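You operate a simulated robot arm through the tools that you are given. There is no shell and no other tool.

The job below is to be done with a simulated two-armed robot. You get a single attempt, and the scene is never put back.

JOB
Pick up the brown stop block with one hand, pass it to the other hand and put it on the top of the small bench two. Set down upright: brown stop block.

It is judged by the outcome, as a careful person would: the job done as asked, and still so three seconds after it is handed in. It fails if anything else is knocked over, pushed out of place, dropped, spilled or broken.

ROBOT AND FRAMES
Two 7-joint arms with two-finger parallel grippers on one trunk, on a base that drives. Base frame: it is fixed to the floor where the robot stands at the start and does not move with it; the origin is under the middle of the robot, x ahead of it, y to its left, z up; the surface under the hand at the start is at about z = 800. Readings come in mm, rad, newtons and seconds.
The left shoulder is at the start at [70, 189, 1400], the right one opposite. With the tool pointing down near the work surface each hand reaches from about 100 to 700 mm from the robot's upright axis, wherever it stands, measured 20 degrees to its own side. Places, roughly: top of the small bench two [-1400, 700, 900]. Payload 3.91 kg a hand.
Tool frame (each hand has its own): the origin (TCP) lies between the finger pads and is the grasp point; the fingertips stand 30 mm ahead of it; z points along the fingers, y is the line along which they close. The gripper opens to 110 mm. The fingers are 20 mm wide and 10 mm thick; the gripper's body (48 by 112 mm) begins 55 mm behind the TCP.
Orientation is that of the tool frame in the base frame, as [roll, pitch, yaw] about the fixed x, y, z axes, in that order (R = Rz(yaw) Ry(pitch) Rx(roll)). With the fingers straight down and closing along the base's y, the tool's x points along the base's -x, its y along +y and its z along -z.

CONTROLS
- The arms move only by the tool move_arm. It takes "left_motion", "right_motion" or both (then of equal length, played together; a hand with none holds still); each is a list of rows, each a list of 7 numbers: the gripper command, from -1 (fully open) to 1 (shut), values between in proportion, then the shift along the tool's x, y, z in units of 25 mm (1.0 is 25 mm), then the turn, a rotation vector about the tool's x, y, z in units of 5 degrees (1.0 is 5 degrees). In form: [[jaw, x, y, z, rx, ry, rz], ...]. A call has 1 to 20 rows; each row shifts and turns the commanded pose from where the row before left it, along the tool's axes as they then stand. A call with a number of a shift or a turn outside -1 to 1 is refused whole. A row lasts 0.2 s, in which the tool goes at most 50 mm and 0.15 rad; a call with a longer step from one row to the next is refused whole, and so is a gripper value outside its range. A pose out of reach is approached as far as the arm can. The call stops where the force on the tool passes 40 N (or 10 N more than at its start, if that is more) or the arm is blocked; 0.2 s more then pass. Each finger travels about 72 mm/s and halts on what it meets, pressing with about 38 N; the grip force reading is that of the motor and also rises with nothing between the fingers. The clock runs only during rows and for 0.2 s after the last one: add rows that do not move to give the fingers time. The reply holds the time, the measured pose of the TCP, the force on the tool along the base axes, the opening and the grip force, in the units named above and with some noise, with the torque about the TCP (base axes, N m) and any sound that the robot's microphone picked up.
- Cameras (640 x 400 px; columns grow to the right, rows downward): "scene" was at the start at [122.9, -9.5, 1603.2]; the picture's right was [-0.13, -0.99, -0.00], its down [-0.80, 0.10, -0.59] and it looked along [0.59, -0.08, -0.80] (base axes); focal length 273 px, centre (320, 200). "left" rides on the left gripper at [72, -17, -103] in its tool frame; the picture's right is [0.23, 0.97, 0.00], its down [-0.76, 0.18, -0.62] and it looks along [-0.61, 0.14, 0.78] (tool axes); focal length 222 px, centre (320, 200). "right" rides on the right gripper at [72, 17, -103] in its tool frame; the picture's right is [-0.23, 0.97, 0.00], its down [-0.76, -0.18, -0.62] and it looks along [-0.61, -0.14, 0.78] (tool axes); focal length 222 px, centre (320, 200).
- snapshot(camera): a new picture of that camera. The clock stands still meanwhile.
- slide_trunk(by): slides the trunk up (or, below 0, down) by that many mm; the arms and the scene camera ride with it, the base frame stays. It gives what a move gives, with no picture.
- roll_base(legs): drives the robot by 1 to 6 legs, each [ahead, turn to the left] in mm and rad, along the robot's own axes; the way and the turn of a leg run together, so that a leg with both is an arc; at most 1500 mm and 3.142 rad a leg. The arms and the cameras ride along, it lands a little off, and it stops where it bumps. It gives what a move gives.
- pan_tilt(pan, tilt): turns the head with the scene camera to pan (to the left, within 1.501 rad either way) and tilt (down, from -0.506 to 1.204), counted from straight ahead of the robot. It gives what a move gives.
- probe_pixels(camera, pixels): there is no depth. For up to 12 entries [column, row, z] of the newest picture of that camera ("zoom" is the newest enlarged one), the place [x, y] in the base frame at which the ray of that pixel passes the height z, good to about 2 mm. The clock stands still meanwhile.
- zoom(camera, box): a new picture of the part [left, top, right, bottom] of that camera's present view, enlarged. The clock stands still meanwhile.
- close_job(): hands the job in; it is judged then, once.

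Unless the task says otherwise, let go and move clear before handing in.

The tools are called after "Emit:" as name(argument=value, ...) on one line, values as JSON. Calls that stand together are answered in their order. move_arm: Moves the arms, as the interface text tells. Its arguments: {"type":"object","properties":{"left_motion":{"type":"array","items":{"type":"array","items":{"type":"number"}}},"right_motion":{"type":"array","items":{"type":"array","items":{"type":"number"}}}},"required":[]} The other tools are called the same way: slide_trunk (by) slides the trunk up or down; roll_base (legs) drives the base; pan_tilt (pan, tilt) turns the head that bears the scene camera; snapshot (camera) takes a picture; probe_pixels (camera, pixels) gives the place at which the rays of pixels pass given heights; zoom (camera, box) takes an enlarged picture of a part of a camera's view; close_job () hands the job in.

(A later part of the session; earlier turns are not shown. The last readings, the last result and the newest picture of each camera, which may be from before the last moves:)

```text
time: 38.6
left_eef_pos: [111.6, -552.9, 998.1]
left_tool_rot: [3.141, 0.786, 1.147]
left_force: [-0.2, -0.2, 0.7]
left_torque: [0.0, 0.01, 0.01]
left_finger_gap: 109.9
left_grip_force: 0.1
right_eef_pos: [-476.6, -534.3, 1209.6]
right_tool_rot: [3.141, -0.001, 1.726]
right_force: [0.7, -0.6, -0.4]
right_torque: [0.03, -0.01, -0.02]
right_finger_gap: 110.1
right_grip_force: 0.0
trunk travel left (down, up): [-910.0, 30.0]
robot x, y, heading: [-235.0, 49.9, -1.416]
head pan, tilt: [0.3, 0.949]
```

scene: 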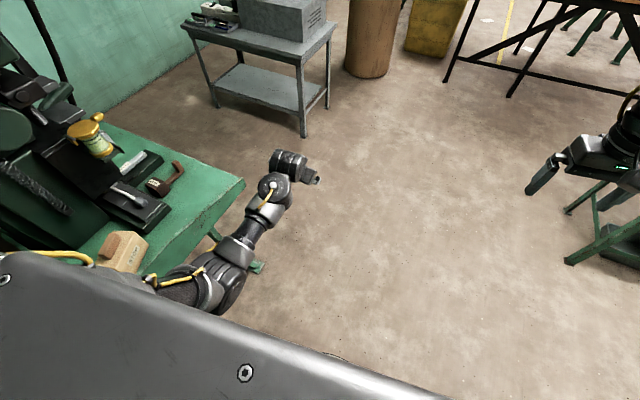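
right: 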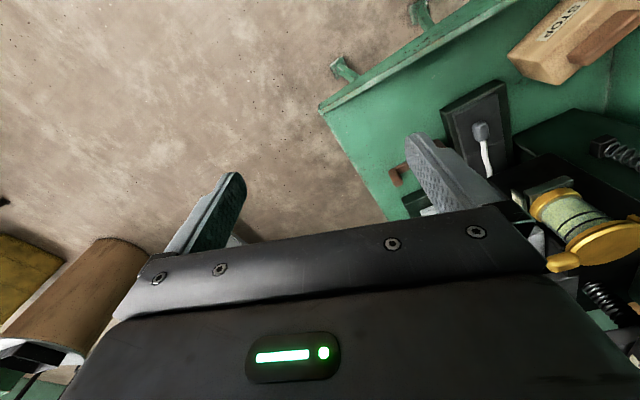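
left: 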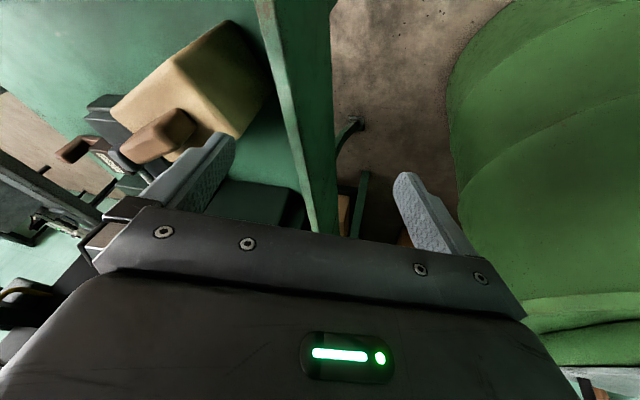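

Hand is at z=998 and force-free. I turn the base 0.816 rad left in two legs, bringing the hand above the block's area at a safe height.

Emit:
roll_base(legs=[[0, 0.816]])

Emit:
pan_tilt(pan=0.25, tilt=0.85)

Emit:
snapshot(camera="scene")

Emit:
snapshot(camera="left")

```text
time: 41.2
left_eef_pos: [445.7, -94.7, 997.3]
left_tool_rot: [3.14, 0.785, 1.986]
left_force: [0.1, 0.1, -0.4]
left_torque: [0.01, 0.02, 0.01]
left_finger_gap: 110.1
left_grip_force: 0.1
right_eef_pos: [38.4, -519.6, 1208.8]
right_tool_rot: [-3.139, 0.001, 2.562]
right_force: [0.8, 0.3, -0.2]
right_torque: [-0.02, 0.02, -0.01]
right_finger_gap: 110.1
right_grip_force: 0.1
trunk travel left (down, up): [-910.0, 30.0]
robot x, y, heading: [-233.9, 51.9, -0.579]
head pan, tilt: [0.3, 0.949]
```

```text
time: 41.9
left_eef_pos: [446.4, -92.9, 997.5]
left_tool_rot: [-3.142, 0.785, 1.986]
left_force: [-0.1, -0.1, -0.1]
left_torque: [0.0, -0.02, 0.0]
left_finger_gap: 110.3
left_grip_force: 0.1
right_eef_pos: [37.3, -519.5, 1209.2]
right_tool_rot: [-3.141, -0.001, 2.564]
right_force: [-0.2, 0.0, -0.6]
right_torque: [-0.01, 0.01, 0.0]
right_finger_gap: 109.9
right_grip_force: 0.0
trunk travel left (down, up): [-910.0, 30.0]
robot x, y, heading: [-235.1, 51.1, -0.578]
head pan, tilt: [0.25, 0.85]
```

```text
taken
```

scene: 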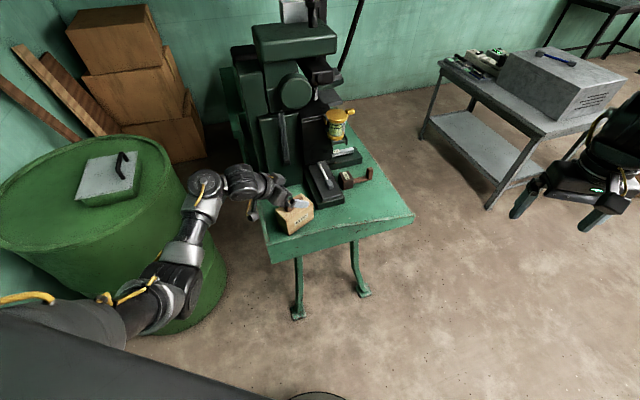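

```text
taken
```

left: 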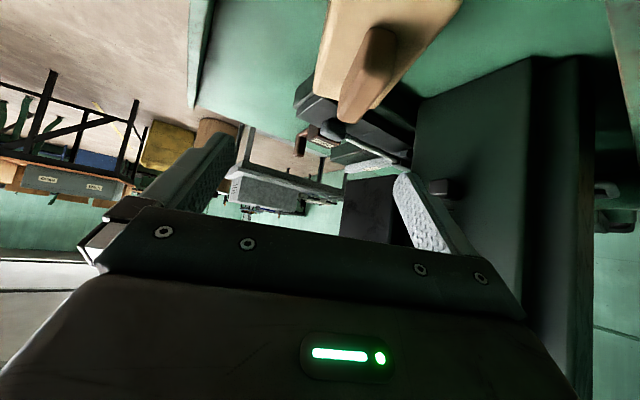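

The hand hovers over the block at (446, -93, 997) as planned, with the block intact at scene (295,212). I move to the pre-grasp point (441, -9, 926) up and behind the block's near-left end.

Emit:
move_arm(left_motion=[[-1, 0.848, 0.234, -0.045, 0, 0, 0], [-1, 0.848, 0.234, -0.045, 0, 0, 0], [-1, 0.848, 0.234, -0.045, 0, 0, 0], [-1, 0.848, 0.234, -0.045, 0, 0, 0], [-1, 0.848, 0.234, -0.045, 0, 0, 0], [-1, 0, 0, 0, 0, 0, 0]])

Emit:
snapshot(camera="left")

Emit:
zoom(camera="scene", box=[220, 160, 350, 260])

```text
time: 43.3
left_eef_pos: [440.0, -10.1, 926.5]
left_tool_rot: [-3.14, 0.786, 1.986]
left_force: [0.3, 0.6, 0.4]
left_torque: [0.04, 0.02, 0.0]
left_finger_gap: 109.9
left_grip_force: 0.1
right_eef_pos: [38.8, -519.1, 1209.8]
right_tool_rot: [3.141, -0.002, 2.564]
right_force: [0.8, 0.0, 0.2]
right_torque: [0.04, 0.03, 0.0]
right_finger_gap: 110.0
right_grip_force: 0.0
trunk travel left (down, up): [-910.0, 30.0]
robot x, y, heading: [-237.9, 56.0, -0.584]
head pan, tilt: [0.25, 0.85]
```

```text
taken
```

left: 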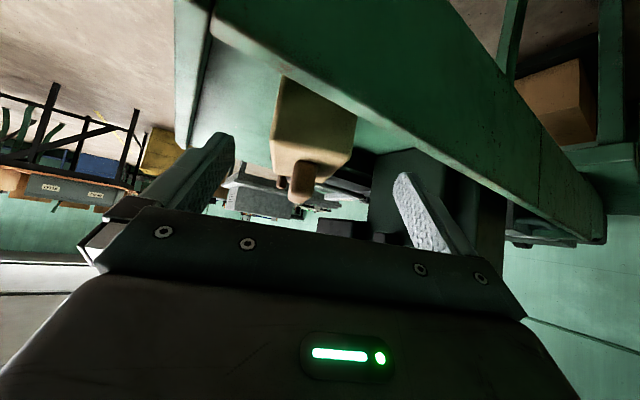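

```text
4.00 times, centred on (285, 210) of scene
```

zoom: 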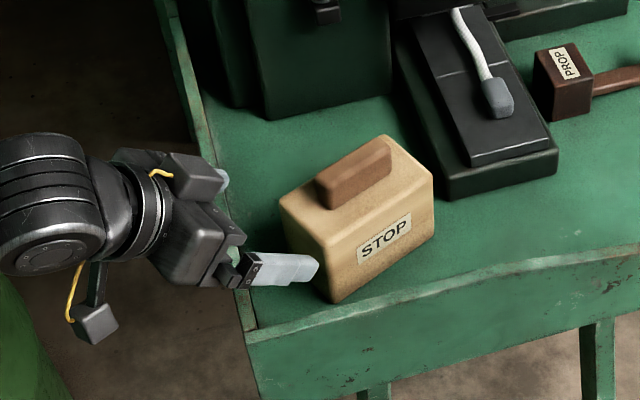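

The scene zoom shows the hand lined up behind the block's left end with the fingers either side. I probe the block's corners once more from here to check yaw and centring before going in.

Emit:
probe_pixels(camera="zoom", pixels=[[333, 303, 800], [434, 236, 800], [325, 243, 876], [432, 177, 876], [388, 137, 876], [281, 198, 876], [316, 178, 896], [376, 136, 896], [391, 150, 896], [330, 188, 896], [255, 330, 810], [222, 205, 810]])

Emit:
probe_pixels(camera="left", pixels=[[274, 138, 876], [352, 155, 876], [283, 80, 805], [355, 112, 805], [290, 200, 896], [314, 200, 896]])

```text
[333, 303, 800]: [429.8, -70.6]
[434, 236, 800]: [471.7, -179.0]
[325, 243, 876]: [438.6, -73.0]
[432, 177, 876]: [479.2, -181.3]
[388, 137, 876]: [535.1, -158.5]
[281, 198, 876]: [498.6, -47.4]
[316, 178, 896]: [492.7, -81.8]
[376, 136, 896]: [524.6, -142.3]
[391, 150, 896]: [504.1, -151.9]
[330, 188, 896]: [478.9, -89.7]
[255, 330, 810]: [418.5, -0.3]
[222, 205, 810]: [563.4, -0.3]
```

```text
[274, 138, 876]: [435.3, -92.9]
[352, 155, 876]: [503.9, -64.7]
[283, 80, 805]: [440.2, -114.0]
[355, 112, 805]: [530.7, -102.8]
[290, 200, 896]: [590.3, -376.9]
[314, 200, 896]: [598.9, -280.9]
```

Averaged corners give centre (486,-114), yaw of the long side about -68.5°, so I correct the hand by 2° and 5 mm and advance 60 mm along the fingers, then look again.

Emit:
move_arm(left_motion=[[-1, -0.04, 0.18, 0.07, 0.283, 0, 0.283], [-1, 0, 0, 0.8, 0, 0, 0], [-1, 0, 0, 0.8, 0, 0, 0], [-1, 0, 0, 0.8, 0, 0, 0], [-1, 0, 0, 0, 0, 0, 0]])

Emit:
snapshot(camera="left")

Emit:
zoom(camera="scene", box=[220, 160, 350, 260])

```text
time: 44.5
left_eef_pos: [460.9, -50.3, 884.2]
left_tool_rot: [-3.14, 0.785, 1.952]
left_force: [-0.3, -0.5, -0.1]
left_torque: [0.0, 0.0, 0.0]
left_finger_gap: 109.9
left_grip_force: 0.0
right_eef_pos: [39.0, -519.3, 1210.1]
right_tool_rot: [3.141, 0.001, 2.565]
right_force: [-0.1, -0.1, -0.9]
right_torque: [0.0, 0.02, 0.01]
right_finger_gap: 109.9
right_grip_force: 0.0
trunk travel left (down, up): [-910.0, 30.0]
robot x, y, heading: [-234.7, 55.0, -0.577]
head pan, tilt: [0.25, 0.85]
```

```text
taken
```

left: 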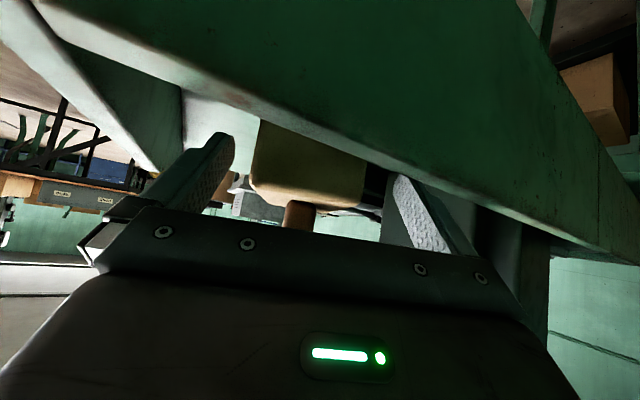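

```text
4.00 times, centred on (285, 210) of scene
```

zoom: 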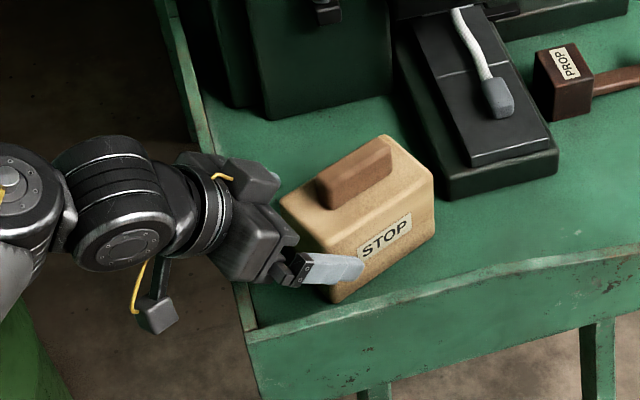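

The block's end face (250–365 px) sits centred between the fingers, and the near finger is passing along the STOP face with no force. I advance the last 50 mm.

Emit:
move_arm(left_motion=[[-1, 0, 0, 0.67, 0, 0, 0], [-1, 0, 0, 0.67, 0, 0, 0], [-1, 0, 0, 0.66, 0, 0, 0], [-1, 0, 0, 0, 0, 0, 0]])

Emit:
zoom(camera="scene", box=[220, 160, 350, 260])

Emit:
snapshot(camera="left")

```text
time: 45.5
left_eef_pos: [475.0, -83.7, 849.4]
left_tool_rot: [3.141, 0.785, 1.948]
left_force: [0.4, -5.7, 2.0]
left_torque: [0.32, -0.06, -0.17]
left_finger_gap: 110.0
left_grip_force: 0.1
right_eef_pos: [37.8, -518.9, 1208.7]
right_tool_rot: [-3.141, -0.002, 2.565]
right_force: [-0.7, -0.8, -0.8]
right_torque: [0.01, -0.01, 0.01]
right_finger_gap: 110.2
right_grip_force: 0.0
trunk travel left (down, up): [-910.0, 30.0]
robot x, y, heading: [-235.0, 49.6, -0.579]
head pan, tilt: [0.25, 0.85]
```

```text
4.00 times, centred on (285, 210) of scene
```

zoom: 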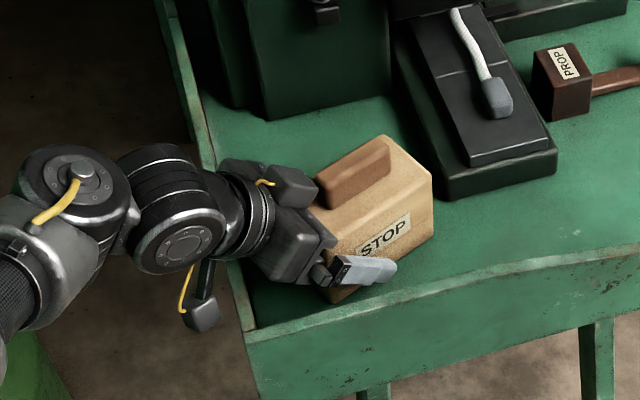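

```text
taken
```

left: 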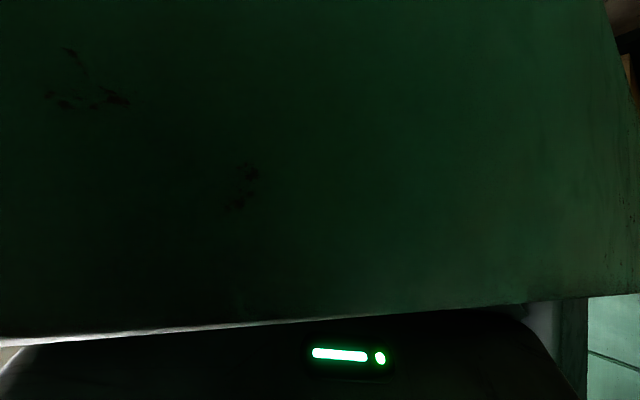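

A light contact (about 6 N) appeared: the left camera is facing the table's tall left rim from outside at only a couple of centimetres, so the camera housing just touches it. I ease back 4 mm horizontally to release it and then close the gripper on the block.

Emit:
move_arm(left_motion=[[-1, 0.12, 0, -0.12, 0, 0, 0], [-1, 0, 0, 0, 0, 0, 0]])

```text
time: 46.1
left_eef_pos: [473.4, -81.3, 850.3]
left_tool_rot: [3.141, 0.788, 1.949]
left_force: [4.8, -20.0, 6.1]
left_torque: [1.03, -0.04, -0.91]
left_finger_gap: 109.8
left_grip_force: 0.2
right_eef_pos: [38.4, -521.5, 1209.1]
right_tool_rot: [3.139, -0.001, 2.563]
right_force: [0.1, 1.0, -0.4]
right_torque: [0.0, 0.02, 0.01]
right_finger_gap: 109.9
right_grip_force: 0.0
trunk travel left (down, up): [-910.0, 30.0]
robot x, y, heading: [-232.6, 49.8, -0.58]
head pan, tilt: [0.25, 0.85]
```

Backing off raised the force to 20 N, and the force line passes through the gripper's lower far corner near (500, 0, 874): the gripper body is touching the inner side of the left rim. I lift 8 mm to free it and shift 7 mm inward along the block, away from the rim.

Emit:
move_arm(left_motion=[[-1, -0.12, 0, 0.12, 0, 0, 0], [-1, -0.226, 0, -0.226, 0, 0, 0], [-1, -0.198, 0, 0.198, 0, 0, 0], [-1, 0, 0, 0, 0, 0, 0]])

```text
time: 47.1
left_eef_pos: [478.6, -88.9, 856.9]
left_tool_rot: [3.141, 0.784, 1.951]
left_force: [0.5, 0.5, 1.0]
left_torque: [-0.01, -0.01, 0.03]
left_finger_gap: 110.0
left_grip_force: 0.1
right_eef_pos: [37.8, -518.5, 1209.4]
right_tool_rot: [3.141, -0.002, 2.564]
right_force: [-0.7, 0.1, 0.0]
right_torque: [0.03, 0.02, 0.02]
right_finger_gap: 110.1
right_grip_force: 0.1
trunk travel left (down, up): [-910.0, 30.0]
robot x, y, heading: [-238.9, 52.0, -0.579]
head pan, tilt: [0.25, 0.85]
```

Contact is gone and the hand sits at (479, -89, 857), centred within 2–3 mm of the block's axis. I close the gripper.

Emit:
move_arm(left_motion=[[1, 0, 0, 0, 0, 0, 0], [1, 0, 0, 0, 0, 0, 0], [1, 0, 0, 0, 0, 0, 0], [1, 0, 0, 0, 0, 0, 0], [1, 0, 0, 0, 0, 0, 0], [1, 0, 0, 0, 0, 0, 0]])

Emit:
zoom(camera="scene", box=[220, 160, 350, 260])

```text
time: 48.5
left_eef_pos: [477.9, -86.8, 857.0]
left_tool_rot: [-3.14, 0.786, 1.952]
left_force: [-0.3, 0.3, -0.2]
left_torque: [0.02, 0.01, 0.03]
left_finger_gap: 69.9
left_grip_force: 37.8
right_eef_pos: [38.2, -519.4, 1209.2]
right_tool_rot: [3.141, -0.003, 2.563]
right_force: [0.4, -0.8, 0.7]
right_torque: [-0.02, -0.01, 0.04]
right_finger_gap: 110.0
right_grip_force: 0.0
trunk travel left (down, up): [-910.0, 30.0]
robot x, y, heading: [-238.0, 53.3, -0.575]
head pan, tilt: [0.25, 0.85]
```

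```text
4.00 times, centred on (285, 210) of scene
```

zoom: 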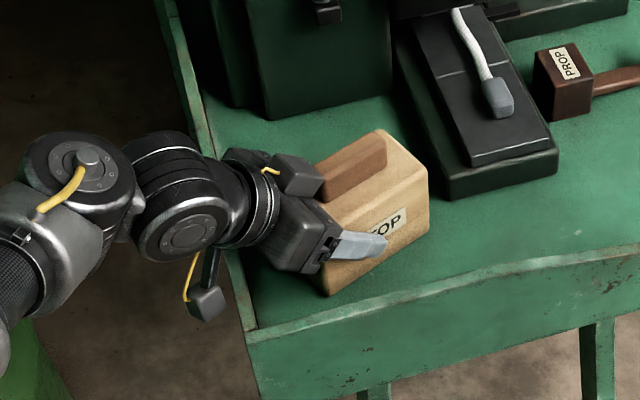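

Grip holds at 69.9 mm with 37.8 N. I lift 20 mm straight up and read the load.

Emit:
move_arm(left_motion=[[1, -0.283, 0, -0.283, 0, 0, 0], [1, -0.283, 0, -0.283, 0, 0, 0], [1, 0, 0, 0, 0, 0, 0], [1, 0, 0, 0, 0, 0, 0]])

Emit:
zoom(camera="scene", box=[220, 160, 350, 260])

```text
time: 49.5
left_eef_pos: [478.0, -88.9, 876.3]
left_tool_rot: [-3.14, 0.787, 1.954]
left_force: [0.2, 0.3, -4.4]
left_torque: [0.08, 0.04, -0.04]
left_finger_gap: 69.8
left_grip_force: 38.4
right_eef_pos: [39.0, -518.7, 1208.9]
right_tool_rot: [3.142, -0.003, 2.564]
right_force: [0.1, -0.6, 1.4]
right_torque: [-0.02, -0.04, 0.0]
right_finger_gap: 110.3
right_grip_force: 0.1
trunk travel left (down, up): [-910.0, 30.0]
robot x, y, heading: [-234.4, 49.2, -0.579]
head pan, tilt: [0.25, 0.85]
```

```text
4.00 times, centred on (285, 210) of scene
```

zoom: 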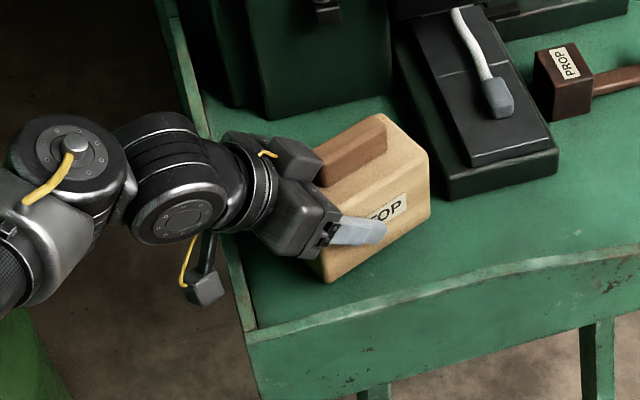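

The block hangs securely: load about 4.5 N (≈0.45 kg) and little torque. I lift a further 125 mm to clear the tall rim.

Emit:
move_arm(left_motion=[[1, -0.59, 0, -0.59, 0, 0, 0], [1, -0.59, 0, -0.59, 0, 0, 0], [1, -0.59, 0, -0.59, 0, 0, 0], [1, -0.59, 0, -0.59, 0, 0, 0], [1, -0.59, 0, -0.59, 0, 0, 0], [1, -0.59, 0, -0.59, 0, 0, 0], [1, 0, 0, 0, 0, 0, 0]])

Emit:
snapshot(camera="scene")

```text
time: 51.1
left_eef_pos: [476.9, -87.9, 1002.0]
left_tool_rot: [-3.14, 0.785, 1.953]
left_force: [-0.2, -0.1, -4.3]
left_torque: [0.09, 0.02, -0.06]
left_finger_gap: 69.9
left_grip_force: 37.7
right_eef_pos: [39.9, -519.2, 1208.4]
right_tool_rot: [-3.14, -0.003, 2.565]
right_force: [0.2, 0.7, 0.4]
right_torque: [-0.01, -0.02, 0.01]
right_finger_gap: 110.1
right_grip_force: 0.0
trunk travel left (down, up): [-910.0, 30.0]
robot x, y, heading: [-233.9, 52.2, -0.581]
head pan, tilt: [0.25, 0.85]
```

```text
taken
```

scene: 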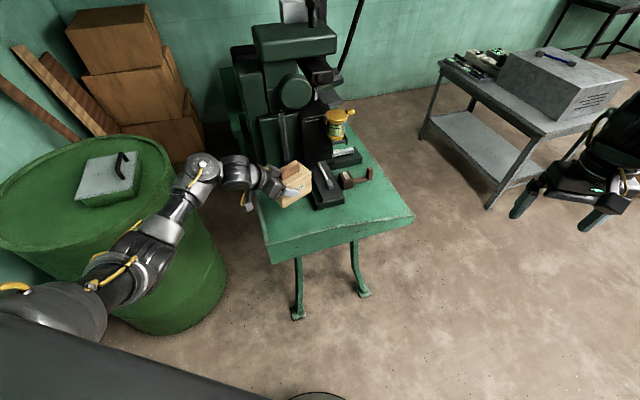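

Block bottom is now around z=945, clear of the rim and lever block. I turn the base right by 0.84 rad to the open floor for the handover.

Emit:
roll_base(legs=[[0, -0.84]])

Emit:
pan_tilt(pan=0.1, tilt=0.75)

Emit:
snapshot(camera="scene")

```text
time: 53.7
left_eef_pos: [135.9, -572.9, 1002.1]
left_tool_rot: [-3.14, 0.785, 1.111]
left_force: [0.6, 0.3, -4.7]
left_torque: [0.11, -0.03, -0.01]
left_finger_gap: 69.9
left_grip_force: 38.1
right_eef_pos: [-477.1, -533.1, 1209.3]
right_tool_rot: [-3.141, -0.001, 1.723]
right_force: [-0.7, -0.8, -0.3]
right_torque: [0.03, 0.0, -0.01]
right_finger_gap: 109.8
right_grip_force: 0.0
trunk travel left (down, up): [-910.0, 30.0]
robot x, y, heading: [-237.2, 54.0, -1.417]
head pan, tilt: [0.25, 0.85]
```

```text
time: 54.4
left_eef_pos: [135.0, -572.3, 1000.6]
left_tool_rot: [-3.139, 0.785, 1.11]
left_force: [0.0, -0.6, -4.8]
left_torque: [0.06, -0.04, 0.01]
left_finger_gap: 69.9
left_grip_force: 38.3
right_eef_pos: [-477.3, -532.7, 1209.2]
right_tool_rot: [3.141, -0.002, 1.722]
right_force: [0.5, -0.4, -0.7]
right_torque: [-0.03, -0.01, 0.03]
right_finger_gap: 110.2
right_grip_force: 0.0
trunk travel left (down, up): [-910.0, 30.0]
robot x, y, heading: [-238.6, 50.6, -1.419]
head pan, tilt: [0.099, 0.75]
```

```text
taken
```

scene: 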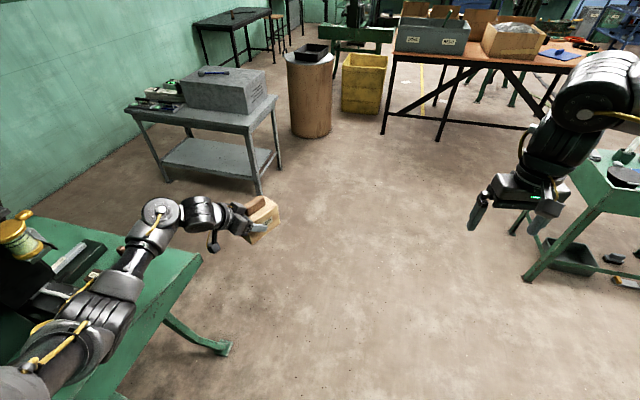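

The block is held over open floor, at scene (262,220). I check the distance of the green bench at the right and other obstacles before moving arms for the handover.

Emit:
probe_pixels(camera="scene", pixels=[[525, 282, 0], [572, 170, 900], [610, 210, 900], [255, 192, 0], [230, 352, 0], [203, 258, 880], [437, 140, 0]])

Emit:
pan_tilt(pan=-1.2, tilt=0.6)

Emit:
snapshot(camera="scene")

```text
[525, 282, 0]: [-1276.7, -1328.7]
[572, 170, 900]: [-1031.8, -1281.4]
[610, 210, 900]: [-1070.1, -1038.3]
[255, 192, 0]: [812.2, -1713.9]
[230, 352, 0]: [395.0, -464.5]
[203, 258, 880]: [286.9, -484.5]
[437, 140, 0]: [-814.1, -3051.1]
```

```text
time: 55.8
left_eef_pos: [134.9, -573.0, 1000.5]
left_tool_rot: [-3.139, 0.786, 1.112]
left_force: [0.1, 0.0, -4.0]
left_torque: [0.13, -0.08, -0.01]
left_finger_gap: 69.8
left_grip_force: 37.8
right_eef_pos: [-478.5, -534.2, 1209.1]
right_tool_rot: [-3.141, -0.002, 1.721]
right_force: [0.0, 0.3, -0.1]
right_torque: [0.0, 0.02, 0.03]
right_finger_gap: 110.0
right_grip_force: 0.1
trunk travel left (down, up): [-910.0, 30.0]
robot x, y, heading: [-231.5, 50.7, -1.419]
head pan, tilt: [-1.201, 0.6]
```

```text
taken
```

scene: 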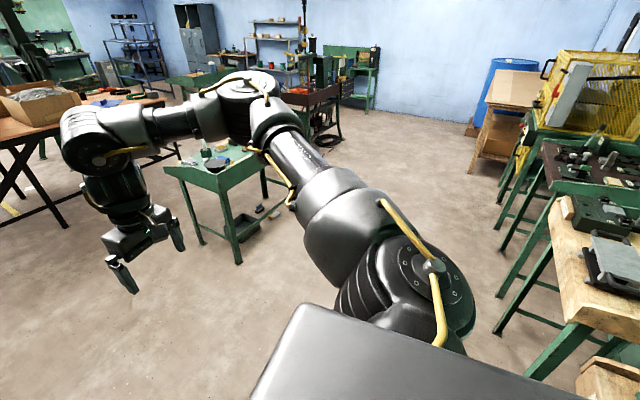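

Benches stand in a row on the far right of this view: a wooden-topped one at (600,270), a dark-topped one at (600,170) and one with a yellow cage at (590,90). I probe which of them lies at (-1400, 700, 900).

Emit:
probe_pixels(camera="scene", pixels=[[560, 210, 900], [555, 300, 900], [630, 330, 900], [545, 145, 900], [530, 110, 900], [575, 185, 900], [600, 170, 900], [637, 190, 900], [225, 180, 900], [240, 262, 0], [630, 240, 900]])

Emit:
pan_tilt(pan=-1.5, tilt=0.6)

Emit:
snapshot(camera="scene")

```text
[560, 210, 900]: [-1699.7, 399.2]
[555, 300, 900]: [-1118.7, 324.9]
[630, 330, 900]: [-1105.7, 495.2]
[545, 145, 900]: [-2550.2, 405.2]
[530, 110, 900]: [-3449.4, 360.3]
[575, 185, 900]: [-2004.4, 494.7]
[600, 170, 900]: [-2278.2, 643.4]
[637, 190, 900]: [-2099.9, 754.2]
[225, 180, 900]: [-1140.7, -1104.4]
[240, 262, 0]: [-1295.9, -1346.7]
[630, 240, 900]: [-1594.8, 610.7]
```

```text
time: 56.6
left_eef_pos: [134.9, -572.9, 1001.8]
left_tool_rot: [-3.14, 0.786, 1.111]
left_force: [0.5, -0.8, -5.6]
left_torque: [0.05, -0.05, -0.01]
left_finger_gap: 69.9
left_grip_force: 38.3
right_eef_pos: [-478.0, -534.1, 1209.6]
right_tool_rot: [-3.141, -0.001, 1.721]
right_force: [-0.5, 0.1, 0.2]
right_torque: [0.02, -0.01, 0.02]
right_finger_gap: 110.0
right_grip_force: 0.0
trunk travel left (down, up): [-910.0, 30.0]
robot x, y, heading: [-238.8, 51.1, -1.422]
head pan, tilt: [-1.499, 0.6]
```

```text
taken
```

scene: 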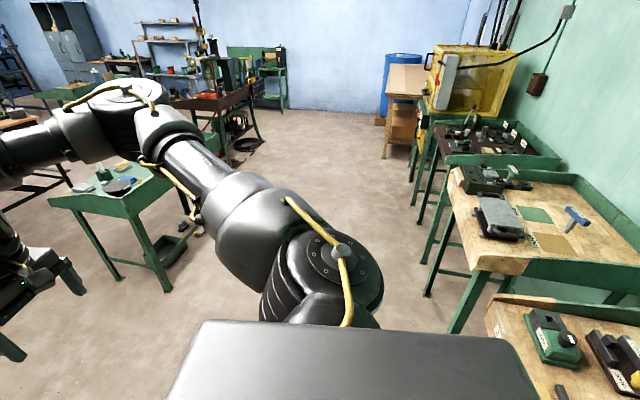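

A row of benches appears: nearest wooden one at (580,340), a second wooden one at (540,220) with a vise, green and brown pads and a blue tool, then a dark one at (490,140). I probe them and enlarge the second.

Emit:
probe_pixels(camera="scene", pixels=[[455, 172, 900], [478, 268, 900], [630, 258, 900], [575, 178, 900], [540, 215, 900], [553, 243, 900], [575, 215, 900], [490, 300, 900], [490, 140, 900], [500, 205, 900]])

Emit:
zoom(camera="scene", box=[420, 140, 640, 300])

```text
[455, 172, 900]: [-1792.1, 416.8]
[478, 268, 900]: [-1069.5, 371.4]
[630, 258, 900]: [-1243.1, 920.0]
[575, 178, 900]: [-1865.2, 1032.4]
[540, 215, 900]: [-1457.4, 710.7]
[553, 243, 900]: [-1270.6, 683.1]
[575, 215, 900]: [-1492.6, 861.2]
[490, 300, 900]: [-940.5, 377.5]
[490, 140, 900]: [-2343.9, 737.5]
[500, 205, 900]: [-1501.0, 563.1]
```

```text
2.50 times, centred on (530, 220) of scene
```

zoom: 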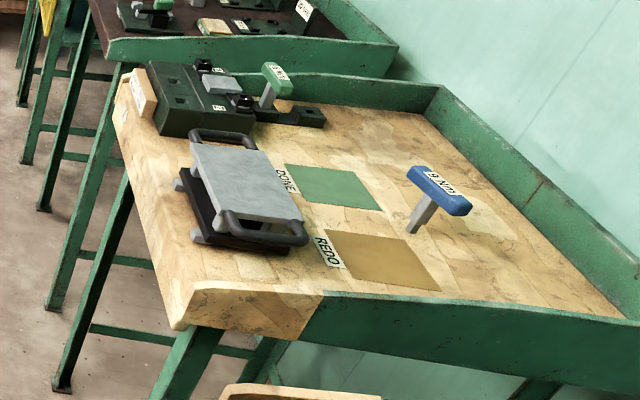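

Bench two is clearly the second wooden one (probes at its middle give (-1457, 711)); it has DONE/REDO pads, a tray, a clamp and a blue tool, to be avoided. For the handover I first swing the left hand so that the block lies crosswise in front of the robot, moving it inward and down as it turns.

Emit:
move_arm(left_motion=[[1, 0.298, -0.892, 0.222, 0.707, 0, 0.707], [1, 0.243, -0.894, 0.277, 0.707, 0, 0.707], [1, 0.188, -0.888, 0.332, 0.707, 0, 0.707], [1, 0.134, -0.876, 0.386, 0.707, 0, 0.707], [1, 0.08, -0.857, 0.44, 0.707, 0, 0.707], [1, 0, 0, 0, 0, 0, 0]])

```text
time: 58.0
left_eef_pos: [39.2, -515.5, 955.4]
left_tool_rot: [-3.14, 0.786, 0.675]
left_force: [0.3, 0.7, -4.4]
left_torque: [0.03, -0.08, 0.01]
left_finger_gap: 69.9
left_grip_force: 38.0
right_eef_pos: [-477.9, -532.7, 1209.2]
right_tool_rot: [-3.142, -0.001, 1.723]
right_force: [0.2, 0.5, -0.3]
right_torque: [-0.01, -0.03, -0.01]
right_finger_gap: 109.9
right_grip_force: 0.0
trunk travel left (down, up): [-910.0, 30.0]
robot x, y, heading: [-238.3, 50.4, -1.417]
head pan, tilt: [-1.499, 0.6]
```

It followed exactly with the block steady. I do the remaining six rows.

Emit:
move_arm(left_motion=[[1, 0.028, -0.832, 0.492, 0.707, 0, 0.707], [1, -0.022, -0.8, 0.542, 0.707, 0, 0.707], [1, -0.071, -0.762, 0.591, 0.707, 0, 0.707], [1, -0.116, -0.718, 0.636, 0.707, 0, 0.707], [1, -0.159, -0.67, 0.679, 0.707, 0, 0.707], [1, -0.198, -0.614, 0.718, 0.707, 0, 0.707], [1, 0, 0, 0, 0, 0, 0]])

Emit:
pan_tilt(pan=0.0, tilt=0.85)

Emit:
snapshot(camera="scene")

```text
time: 59.6
left_eef_pos: [-79.3, -450.0, 900.1]
left_tool_rot: [-3.14, 0.786, 0.151]
left_force: [-0.8, -0.3, -5.1]
left_torque: [0.02, -0.1, 0.0]
left_finger_gap: 69.8
left_grip_force: 37.8
right_eef_pos: [-477.5, -533.3, 1210.0]
right_tool_rot: [-3.141, -0.001, 1.722]
right_force: [0.2, 0.3, -0.4]
right_torque: [-0.02, 0.01, -0.04]
right_finger_gap: 109.9
right_grip_force: 0.1
trunk travel left (down, up): [-910.0, 30.0]
robot x, y, heading: [-236.6, 47.8, -1.418]
head pan, tilt: [-1.499, 0.6]
```

```text
time: 61.2
left_eef_pos: [-78.1, -450.2, 900.3]
left_tool_rot: [-3.14, 0.786, 0.154]
left_force: [-0.1, -0.5, -5.3]
left_torque: [0.02, -0.14, 0.01]
left_finger_gap: 70.0
left_grip_force: 37.7
right_eef_pos: [-478.7, -533.6, 1209.8]
right_tool_rot: [3.14, -0.001, 1.722]
right_force: [0.1, 0.6, -0.4]
right_torque: [0.03, 0.01, 0.02]
right_finger_gap: 110.0
right_grip_force: 0.1
trunk travel left (down, up): [-910.0, 30.0]
robot x, y, heading: [-237.3, 50.1, -1.417]
head pan, tilt: [0.0, 0.85]
```

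```text
taken
```

scene: 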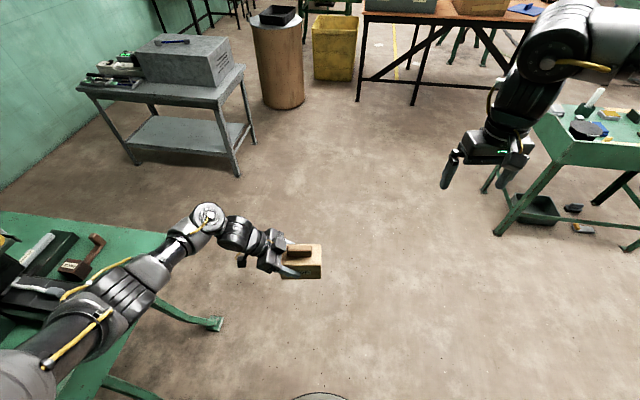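

The left hand now holds the block crosswise at (518, 80, 900) in the robot frame, block end at y≈-4. Now I prepare the right hand: turn it 90° about its axis at its present place, away from everything.

Emit:
move_arm(right_motion=[[-1, 0, 0, 0, 0, 0, -1], [-1, 0, 0, 0, 0, 0, -1], [-1, 0, 0, 0, 0, 0, -1], [-1, 0, 0, 0, 0, 0, -1], [-1, 0, 0, 0, 0, 0, -1], [-1, 0, 0, 0, 0, 0, -1], [-1, 0, 0, 0, 0, 0, -1], [-1, 0, 0, 0, 0, 0, -1], [-1, 0, 0, 0, 0, 0, -1], [-1, 0, 0, 0, 0, 0, 0]])

```text
time: 63.4
left_eef_pos: [-79.1, -449.8, 902.2]
left_tool_rot: [-3.14, 0.786, 0.153]
left_force: [-0.8, -0.7, -4.2]
left_torque: [0.03, -0.1, -0.01]
left_finger_gap: 69.9
left_grip_force: 38.3
right_eef_pos: [-478.1, -532.2, 1208.8]
right_tool_rot: [3.138, -0.001, 2.51]
right_force: [0.3, 0.1, 0.1]
right_torque: [-0.03, 0.0, -0.04]
right_finger_gap: 109.8
right_grip_force: 0.0
trunk travel left (down, up): [-910.0, 30.0]
robot x, y, heading: [-235.9, 54.1, -1.417]
head pan, tilt: [0.0, 0.85]
```

Halfway (yaw +45°) without trouble; I turn the remaining 45°.

Emit:
move_arm(right_motion=[[-1, 0, 0, 0, 0, 0, -1], [-1, 0, 0, 0, 0, 0, -1], [-1, 0, 0, 0, 0, 0, -1], [-1, 0, 0, 0, 0, 0, -1], [-1, 0, 0, 0, 0, 0, -1], [-1, 0, 0, 0, 0, 0, -1], [-1, 0, 0, 0, 0, 0, -1], [-1, 0, 0, 0, 0, 0, -1], [-1, 0, 0, 0, 0, 0, -1], [-1, 0, 0, 0, 0, 0, 0]])

```text
time: 65.6
left_eef_pos: [-79.7, -449.4, 900.3]
left_tool_rot: [-3.141, 0.785, 0.154]
left_force: [-0.1, -0.3, -4.2]
left_torque: [0.01, -0.14, 0.0]
left_finger_gap: 69.8
left_grip_force: 37.6
right_eef_pos: [-478.3, -532.6, 1209.6]
right_tool_rot: [3.14, 0.002, -2.988]
right_force: [0.5, 0.3, -0.2]
right_torque: [0.02, 0.0, -0.02]
right_finger_gap: 109.8
right_grip_force: 0.1
trunk travel left (down, up): [-910.0, 30.0]
robot x, y, heading: [-233.2, 50.7, -1.415]
head pan, tilt: [0.0, 0.85]
```

The right hand's yaw is as wanted. Now I tilt it 30° (fingers toward the left) while bringing it inward and down to about (518, -180, 1080) in the robot frame, still 170 mm short of the block.

Emit:
move_arm(right_motion=[[-1, -0.736, 0.108, 0.648, 0, -0.75, 0], [-1, -0.692, 0.108, 0.695, 0, -0.75, 0], [-1, -0.645, 0.108, 0.738, 0, -0.75, 0], [-1, -0.596, 0.108, 0.779, 0, -0.75, 0], [-1, -0.543, 0.108, 0.816, 0, -0.75, 0], [-1, -0.488, 0.108, 0.85, 0, -0.75, 0], [-1, -0.432, 0.108, 0.88, 0, -0.75, 0], [-1, -0.374, 0.108, 0.907, 0, -0.75, 0], [-1, 0, 0, 0, 0, 0, 0]])

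Emit:
snapshot(camera="scene")

Emit:
snapshot(camera="right")

```text
time: 67.6
left_eef_pos: [-78.5, -450.9, 900.3]
left_tool_rot: [-3.141, 0.785, 0.153]
left_force: [0.5, -1.0, -4.4]
left_torque: [0.03, -0.11, 0.0]
left_finger_gap: 70.0
left_grip_force: 37.7
right_eef_pos: [-334.6, -489.0, 1079.1]
right_tool_rot: [3.139, 0.523, -2.989]
right_force: [0.9, 0.9, 0.1]
right_torque: [0.01, -0.02, 0.02]
right_finger_gap: 110.2
right_grip_force: 0.0
trunk travel left (down, up): [-910.0, 30.0]
robot x, y, heading: [-238.1, 51.3, -1.416]
head pan, tilt: [0.0, 0.85]
```

```text
taken
```

scene: 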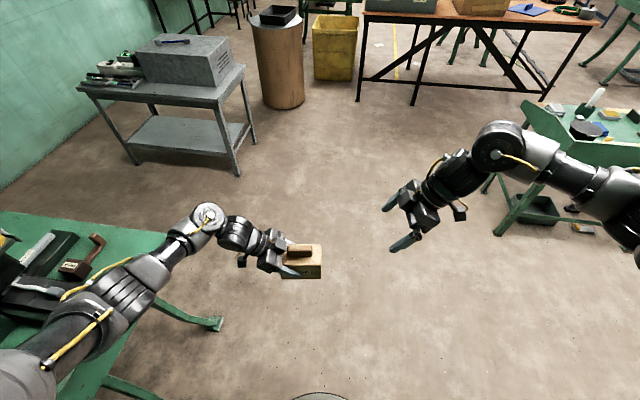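

```text
taken
```

right: 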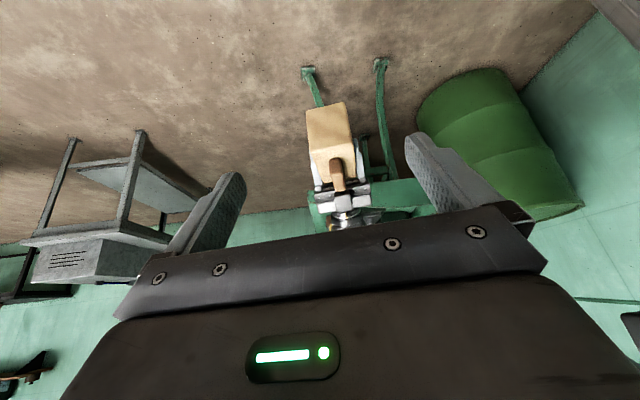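

Both hands face each other with the block between, in the right camera at (332,145) centred between the fingers. I enlarge the scene view to verify the block's position in the left hand before closing in.

Emit:
zoom(camera="scene", box=[230, 190, 430, 315])

Emit:
probe_pixels(camera="zoom", pixels=[[294, 178, 921], [298, 222, 921], [165, 225, 921], [296, 284, 843], [179, 188, 941], [263, 183, 941], [262, 203, 941], [184, 210, 941]])

Emit:
probe_pixels(camera="right", pixels=[[307, 110, 921], [344, 103, 921], [310, 165, 921], [355, 150, 921], [340, 170, 941]])

```text
3.20 times, centred on (330, 252) of scene
```

zoom: 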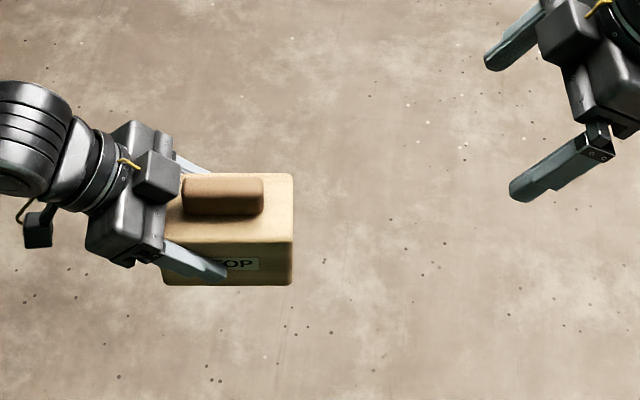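

```text
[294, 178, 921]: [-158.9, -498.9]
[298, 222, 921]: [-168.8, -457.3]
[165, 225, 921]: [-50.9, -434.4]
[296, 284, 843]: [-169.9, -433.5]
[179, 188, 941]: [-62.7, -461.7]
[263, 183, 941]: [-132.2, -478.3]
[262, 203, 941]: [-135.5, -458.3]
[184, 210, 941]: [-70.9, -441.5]
```

```text
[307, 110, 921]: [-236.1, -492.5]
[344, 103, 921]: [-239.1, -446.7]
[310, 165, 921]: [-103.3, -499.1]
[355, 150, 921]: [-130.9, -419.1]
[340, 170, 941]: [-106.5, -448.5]
```

The block's right end is at y≈-8.5 and its centre at about (520, 50) in the robot frame, so the right grasp point should be (520, 14, 895). I move the right hand to 120 mm short of it along its approach line.

Emit:
move_arm(right_motion=[[-1, -0.434, -0.008, 0.777, 0, 0, 0], [-1, -0.434, -0.008, 0.777, 0, 0, 0], [-1, -0.434, -0.008, 0.777, 0, 0, 0], [-1, -0.434, -0.008, 0.777, 0, 0, 0], [-1, -0.434, -0.008, 0.777, 0, 0, 0], [-1, -0.434, -0.008, 0.777, 0, 0, 0], [-1, -0.434, -0.008, 0.777, 0, 0, 0], [-1, 0, 0, 0, 0, 0, 0]])

Emit:
zoom(camera="scene", box=[230, 170, 430, 295])

Emit:
snapshot(camera="right")

```text
time: 69.4
left_eef_pos: [-79.7, -449.7, 902.5]
left_tool_rot: [3.141, 0.785, 0.154]
left_force: [-0.3, -0.3, -4.8]
left_torque: [0.04, -0.08, 0.02]
left_finger_gap: 70.0
left_grip_force: 37.9
right_eef_pos: [-203.4, -469.2, 997.5]
right_tool_rot: [3.139, 0.525, -2.99]
right_force: [0.3, -0.7, -0.2]
right_torque: [0.01, 0.02, 0.02]
right_finger_gap: 109.8
right_grip_force: 0.1
trunk travel left (down, up): [-910.0, 30.0]
robot x, y, heading: [-236.8, 52.7, -1.425]
head pan, tilt: [0.0, 0.85]
```

```text
3.20 times, centred on (330, 232) of scene
```

zoom: 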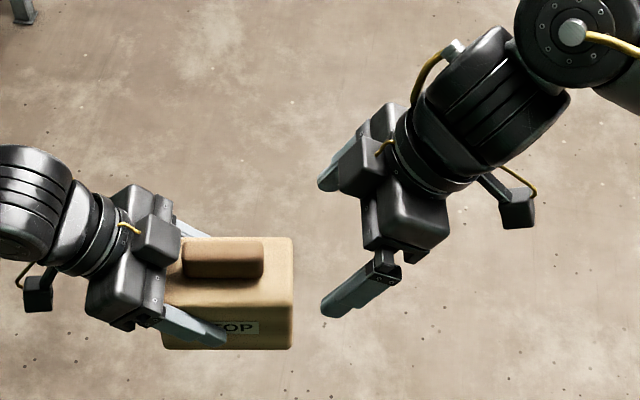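

```text
taken
```

right: 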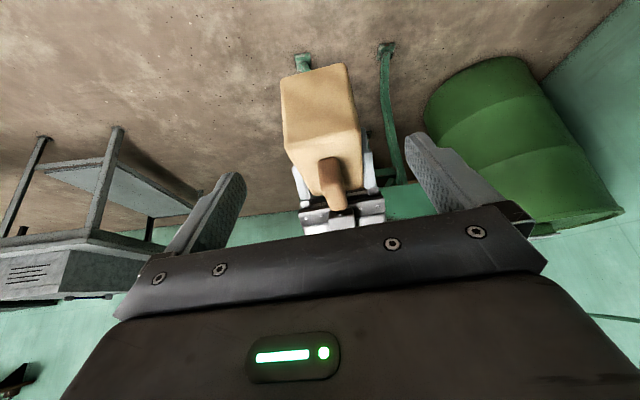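

The approach is centred (block 283–362 px between finger tips 230 and 415). Each gripper has a small box on its inner upper side, e.g. at zoom (367,167) and (158,238), so I probe those to be sure they won't touch each other.

Emit:
probe_pixels(camera="zoom", pixels=[[342, 165, 1070], [342, 165, 1050], [390, 145, 1070], [370, 195, 1070], [180, 240, 975], [180, 240, 990], [135, 215, 990], [158, 262, 975], [292, 238, 921], [292, 300, 921], [290, 348, 843]])

Emit:
zoom(camera="scene", box=[260, 180, 400, 268])

```text
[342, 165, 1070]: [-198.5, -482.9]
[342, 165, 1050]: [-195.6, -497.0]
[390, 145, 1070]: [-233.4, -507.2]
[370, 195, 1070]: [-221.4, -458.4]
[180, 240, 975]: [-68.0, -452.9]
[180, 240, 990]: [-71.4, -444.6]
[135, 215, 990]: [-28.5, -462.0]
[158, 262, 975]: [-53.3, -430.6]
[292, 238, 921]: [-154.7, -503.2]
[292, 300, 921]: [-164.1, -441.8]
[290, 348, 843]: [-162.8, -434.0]
```

```text
4.55 times, centred on (330, 224) of scene
```

zoom: 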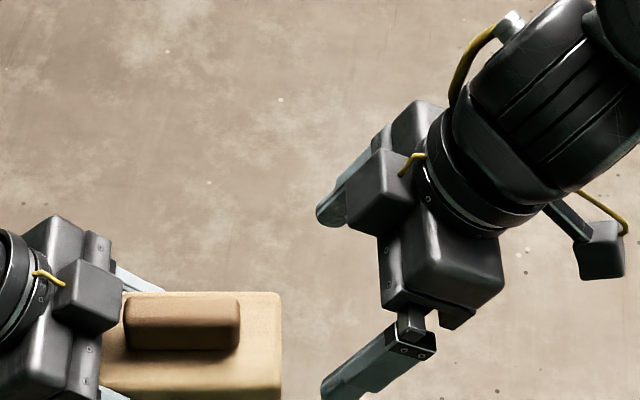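

The boxes will stay about 70 mm apart, so the approach is safe. I advance the right hand 70 mm along its fingers and look.

Emit:
move_arm(right_motion=[[-1, 0, 0, 0.933, 0, 0, 0], [-1, 0, 0, 0.933, 0, 0, 0], [-1, 0, 0, 0.933, 0, 0, 0], [-1, 0, 0, 0, 0, 0, 0]])

Emit:
zoom(camera="scene", box=[250, 180, 390, 268])

Emit:
snapshot(camera="right")

```text
time: 70.4
left_eef_pos: [-79.7, -450.6, 900.9]
left_tool_rot: [-3.139, 0.786, 0.154]
left_force: [-0.3, -0.3, -3.6]
left_torque: [0.01, -0.14, -0.01]
left_finger_gap: 70.0
left_grip_force: 38.4
right_eef_pos: [-169.3, -465.0, 936.8]
right_tool_rot: [3.139, 0.523, -2.989]
right_force: [0.1, -0.7, 0.0]
right_torque: [-0.01, 0.01, 0.01]
right_finger_gap: 110.0
right_grip_force: 0.0
trunk travel left (down, up): [-910.0, 30.0]
robot x, y, heading: [-237.8, 52.6, -1.414]
head pan, tilt: [0.0, 0.85]
```

```text
4.55 times, centred on (320, 224) of scene
```

zoom: 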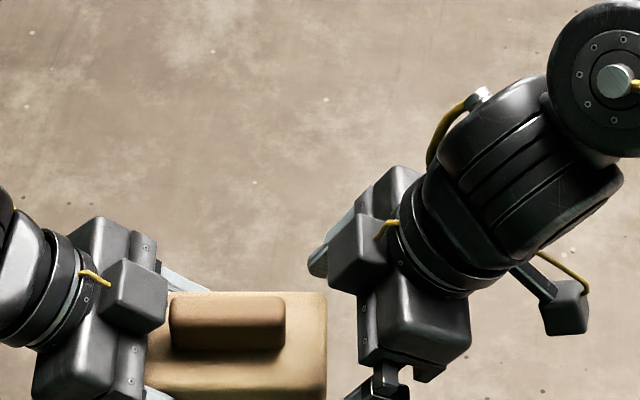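

```text
taken
```

right: 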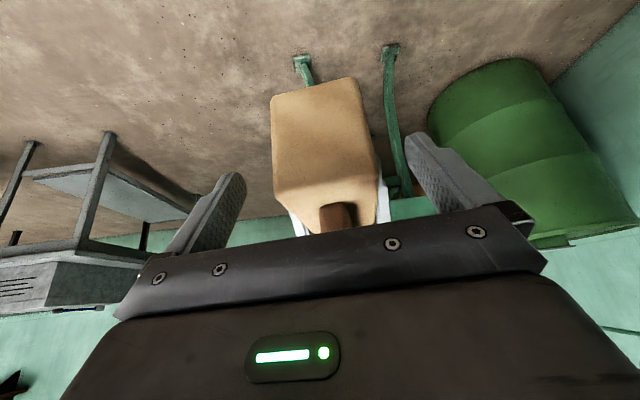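

Still centred (block 270–378 px) and force-free. I advance the last 49 mm.

Emit:
move_arm(right_motion=[[-1, 0, 0, 0.65, 0, 0, 0], [-1, 0, 0, 0.65, 0, 0, 0], [-1, 0, 0, 0.66, 0, 0, 0], [-1, 0, 0, 0, 0, 0, 0]])

Emit:
snapshot(camera="scene")

Emit:
zoom(camera="scene", box=[250, 200, 390, 288])

Emit:
snapshot(camera="right")

```text
time: 71.4
left_eef_pos: [-78.6, -450.8, 901.2]
left_tool_rot: [-3.14, 0.786, 0.154]
left_force: [-0.8, 0.4, -4.2]
left_torque: [0.02, -0.09, -0.02]
left_finger_gap: 70.1
left_grip_force: 37.8
right_eef_pos: [-146.2, -462.6, 895.3]
right_tool_rot: [3.139, 0.524, -2.99]
right_force: [0.5, -0.4, -0.4]
right_torque: [-0.02, 0.0, 0.02]
right_finger_gap: 109.9
right_grip_force: 0.1
trunk travel left (down, up): [-910.0, 30.0]
robot x, y, heading: [-233.4, 52.1, -1.411]
head pan, tilt: [0.0, 0.85]
```

```text
taken
```

scene: 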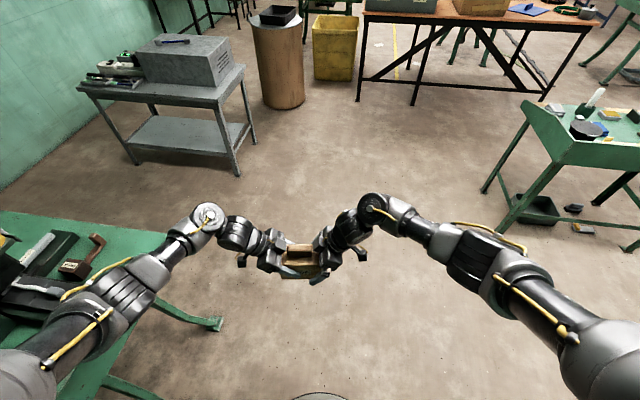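

```text
4.55 times, centred on (320, 244) of scene
```

zoom: 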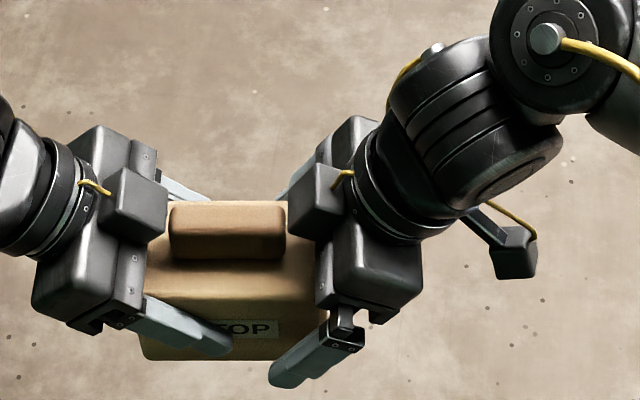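

```text
taken
```

right: 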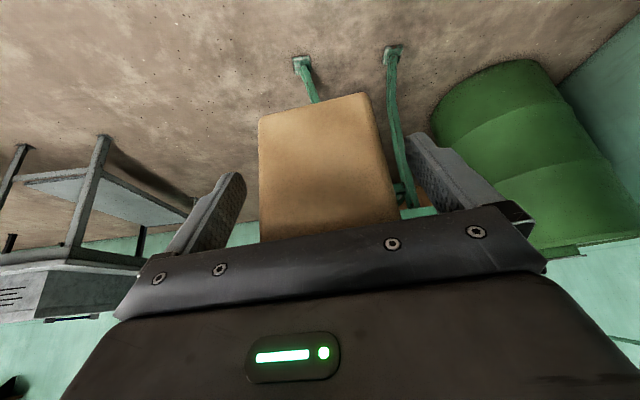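

Both hands are in position with no contact (right force ≈0) and fingers well apart. I close the right gripper on the block while the left still holds.

Emit:
move_arm(right_motion=[[1, 0, 0, 0, 0, 0, 0], [1, 0, 0, 0, 0, 0, 0], [1, 0, 0, 0, 0, 0, 0], [1, 0, 0, 0, 0, 0, 0], [1, 0, 0, 0, 0, 0, 0], [1, 0, 0, 0, 0, 0, 0]])

Emit:
zoom(camera="scene", box=[250, 200, 390, 288])

```text
time: 72.8
left_eef_pos: [-78.5, -450.8, 901.8]
left_tool_rot: [3.141, 0.784, 0.155]
left_force: [4.5, -21.1, -12.9]
left_torque: [0.52, -0.05, 1.14]
left_finger_gap: 69.9
left_grip_force: 38.5
right_eef_pos: [-146.0, -461.4, 896.3]
right_tool_rot: [3.138, 0.522, -2.988]
right_force: [-4.7, 21.4, 9.2]
right_torque: [-0.6, -0.66, 0.33]
right_finger_gap: 70.2
right_grip_force: 38.1
trunk travel left (down, up): [-910.0, 30.0]
robot x, y, heading: [-239.1, 53.1, -1.419]
head pan, tilt: [0.0, 0.85]
```

```text
4.55 times, centred on (320, 244) of scene
```

zoom: 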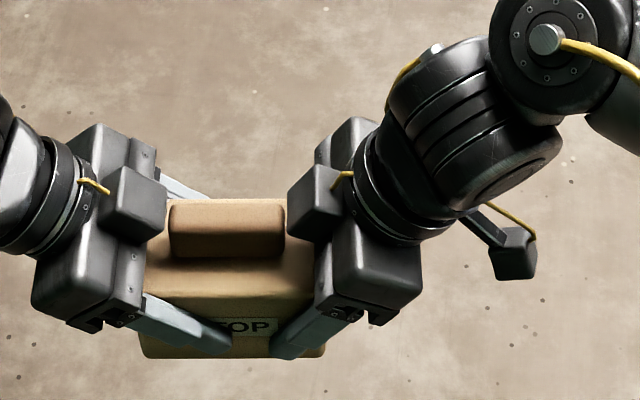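

Both hands now hold the block (gaps 69.9 and 70.2 mm), with a mild 21 N squeeze from a millimetre of misalignment. I now open the left gripper.

Emit:
move_arm(left_motion=[[0.2, 0, 0, 0, 0, 0, 0], [-0.3, 0, 0, 0, 0, 0, 0], [-1, 0, 0, 0, 0, 0, 0], [-1, 0, 0, 0, 0, 0, 0], [-1, 0, 0, 0, 0, 0, 0], [-1, 0, 0, 0, 0, 0, 0]])

Emit:
zoom(camera="scene", box=[250, 200, 390, 288])

```text
time: 74.2
left_eef_pos: [-80.6, -450.7, 901.8]
left_tool_rot: [-3.14, 0.786, 0.155]
left_force: [1.4, 0.0, -0.3]
left_torque: [0.01, 0.02, 0.02]
left_finger_gap: 109.9
left_grip_force: 0.0
right_eef_pos: [-146.9, -463.5, 896.2]
right_tool_rot: [3.14, 0.523, -2.989]
right_force: [-1.1, -0.7, 0.6]
right_torque: [-0.05, 0.2, 0.0]
right_finger_gap: 69.9
right_grip_force: 38.2
trunk travel left (down, up): [-910.0, 30.0]
robot x, y, heading: [-236.8, 50.4, -1.419]
head pan, tilt: [0.0, 0.85]
```

```text
4.55 times, centred on (320, 244) of scene
```

zoom: 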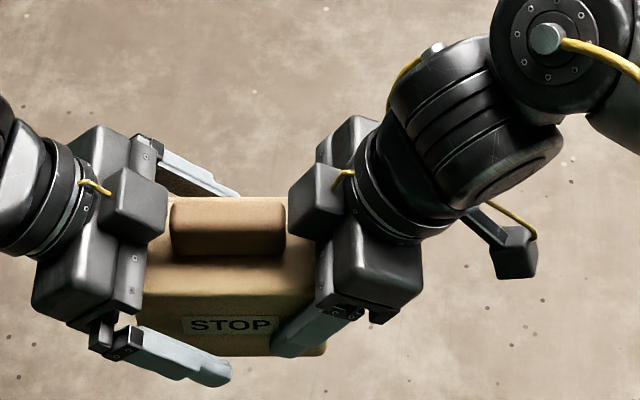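

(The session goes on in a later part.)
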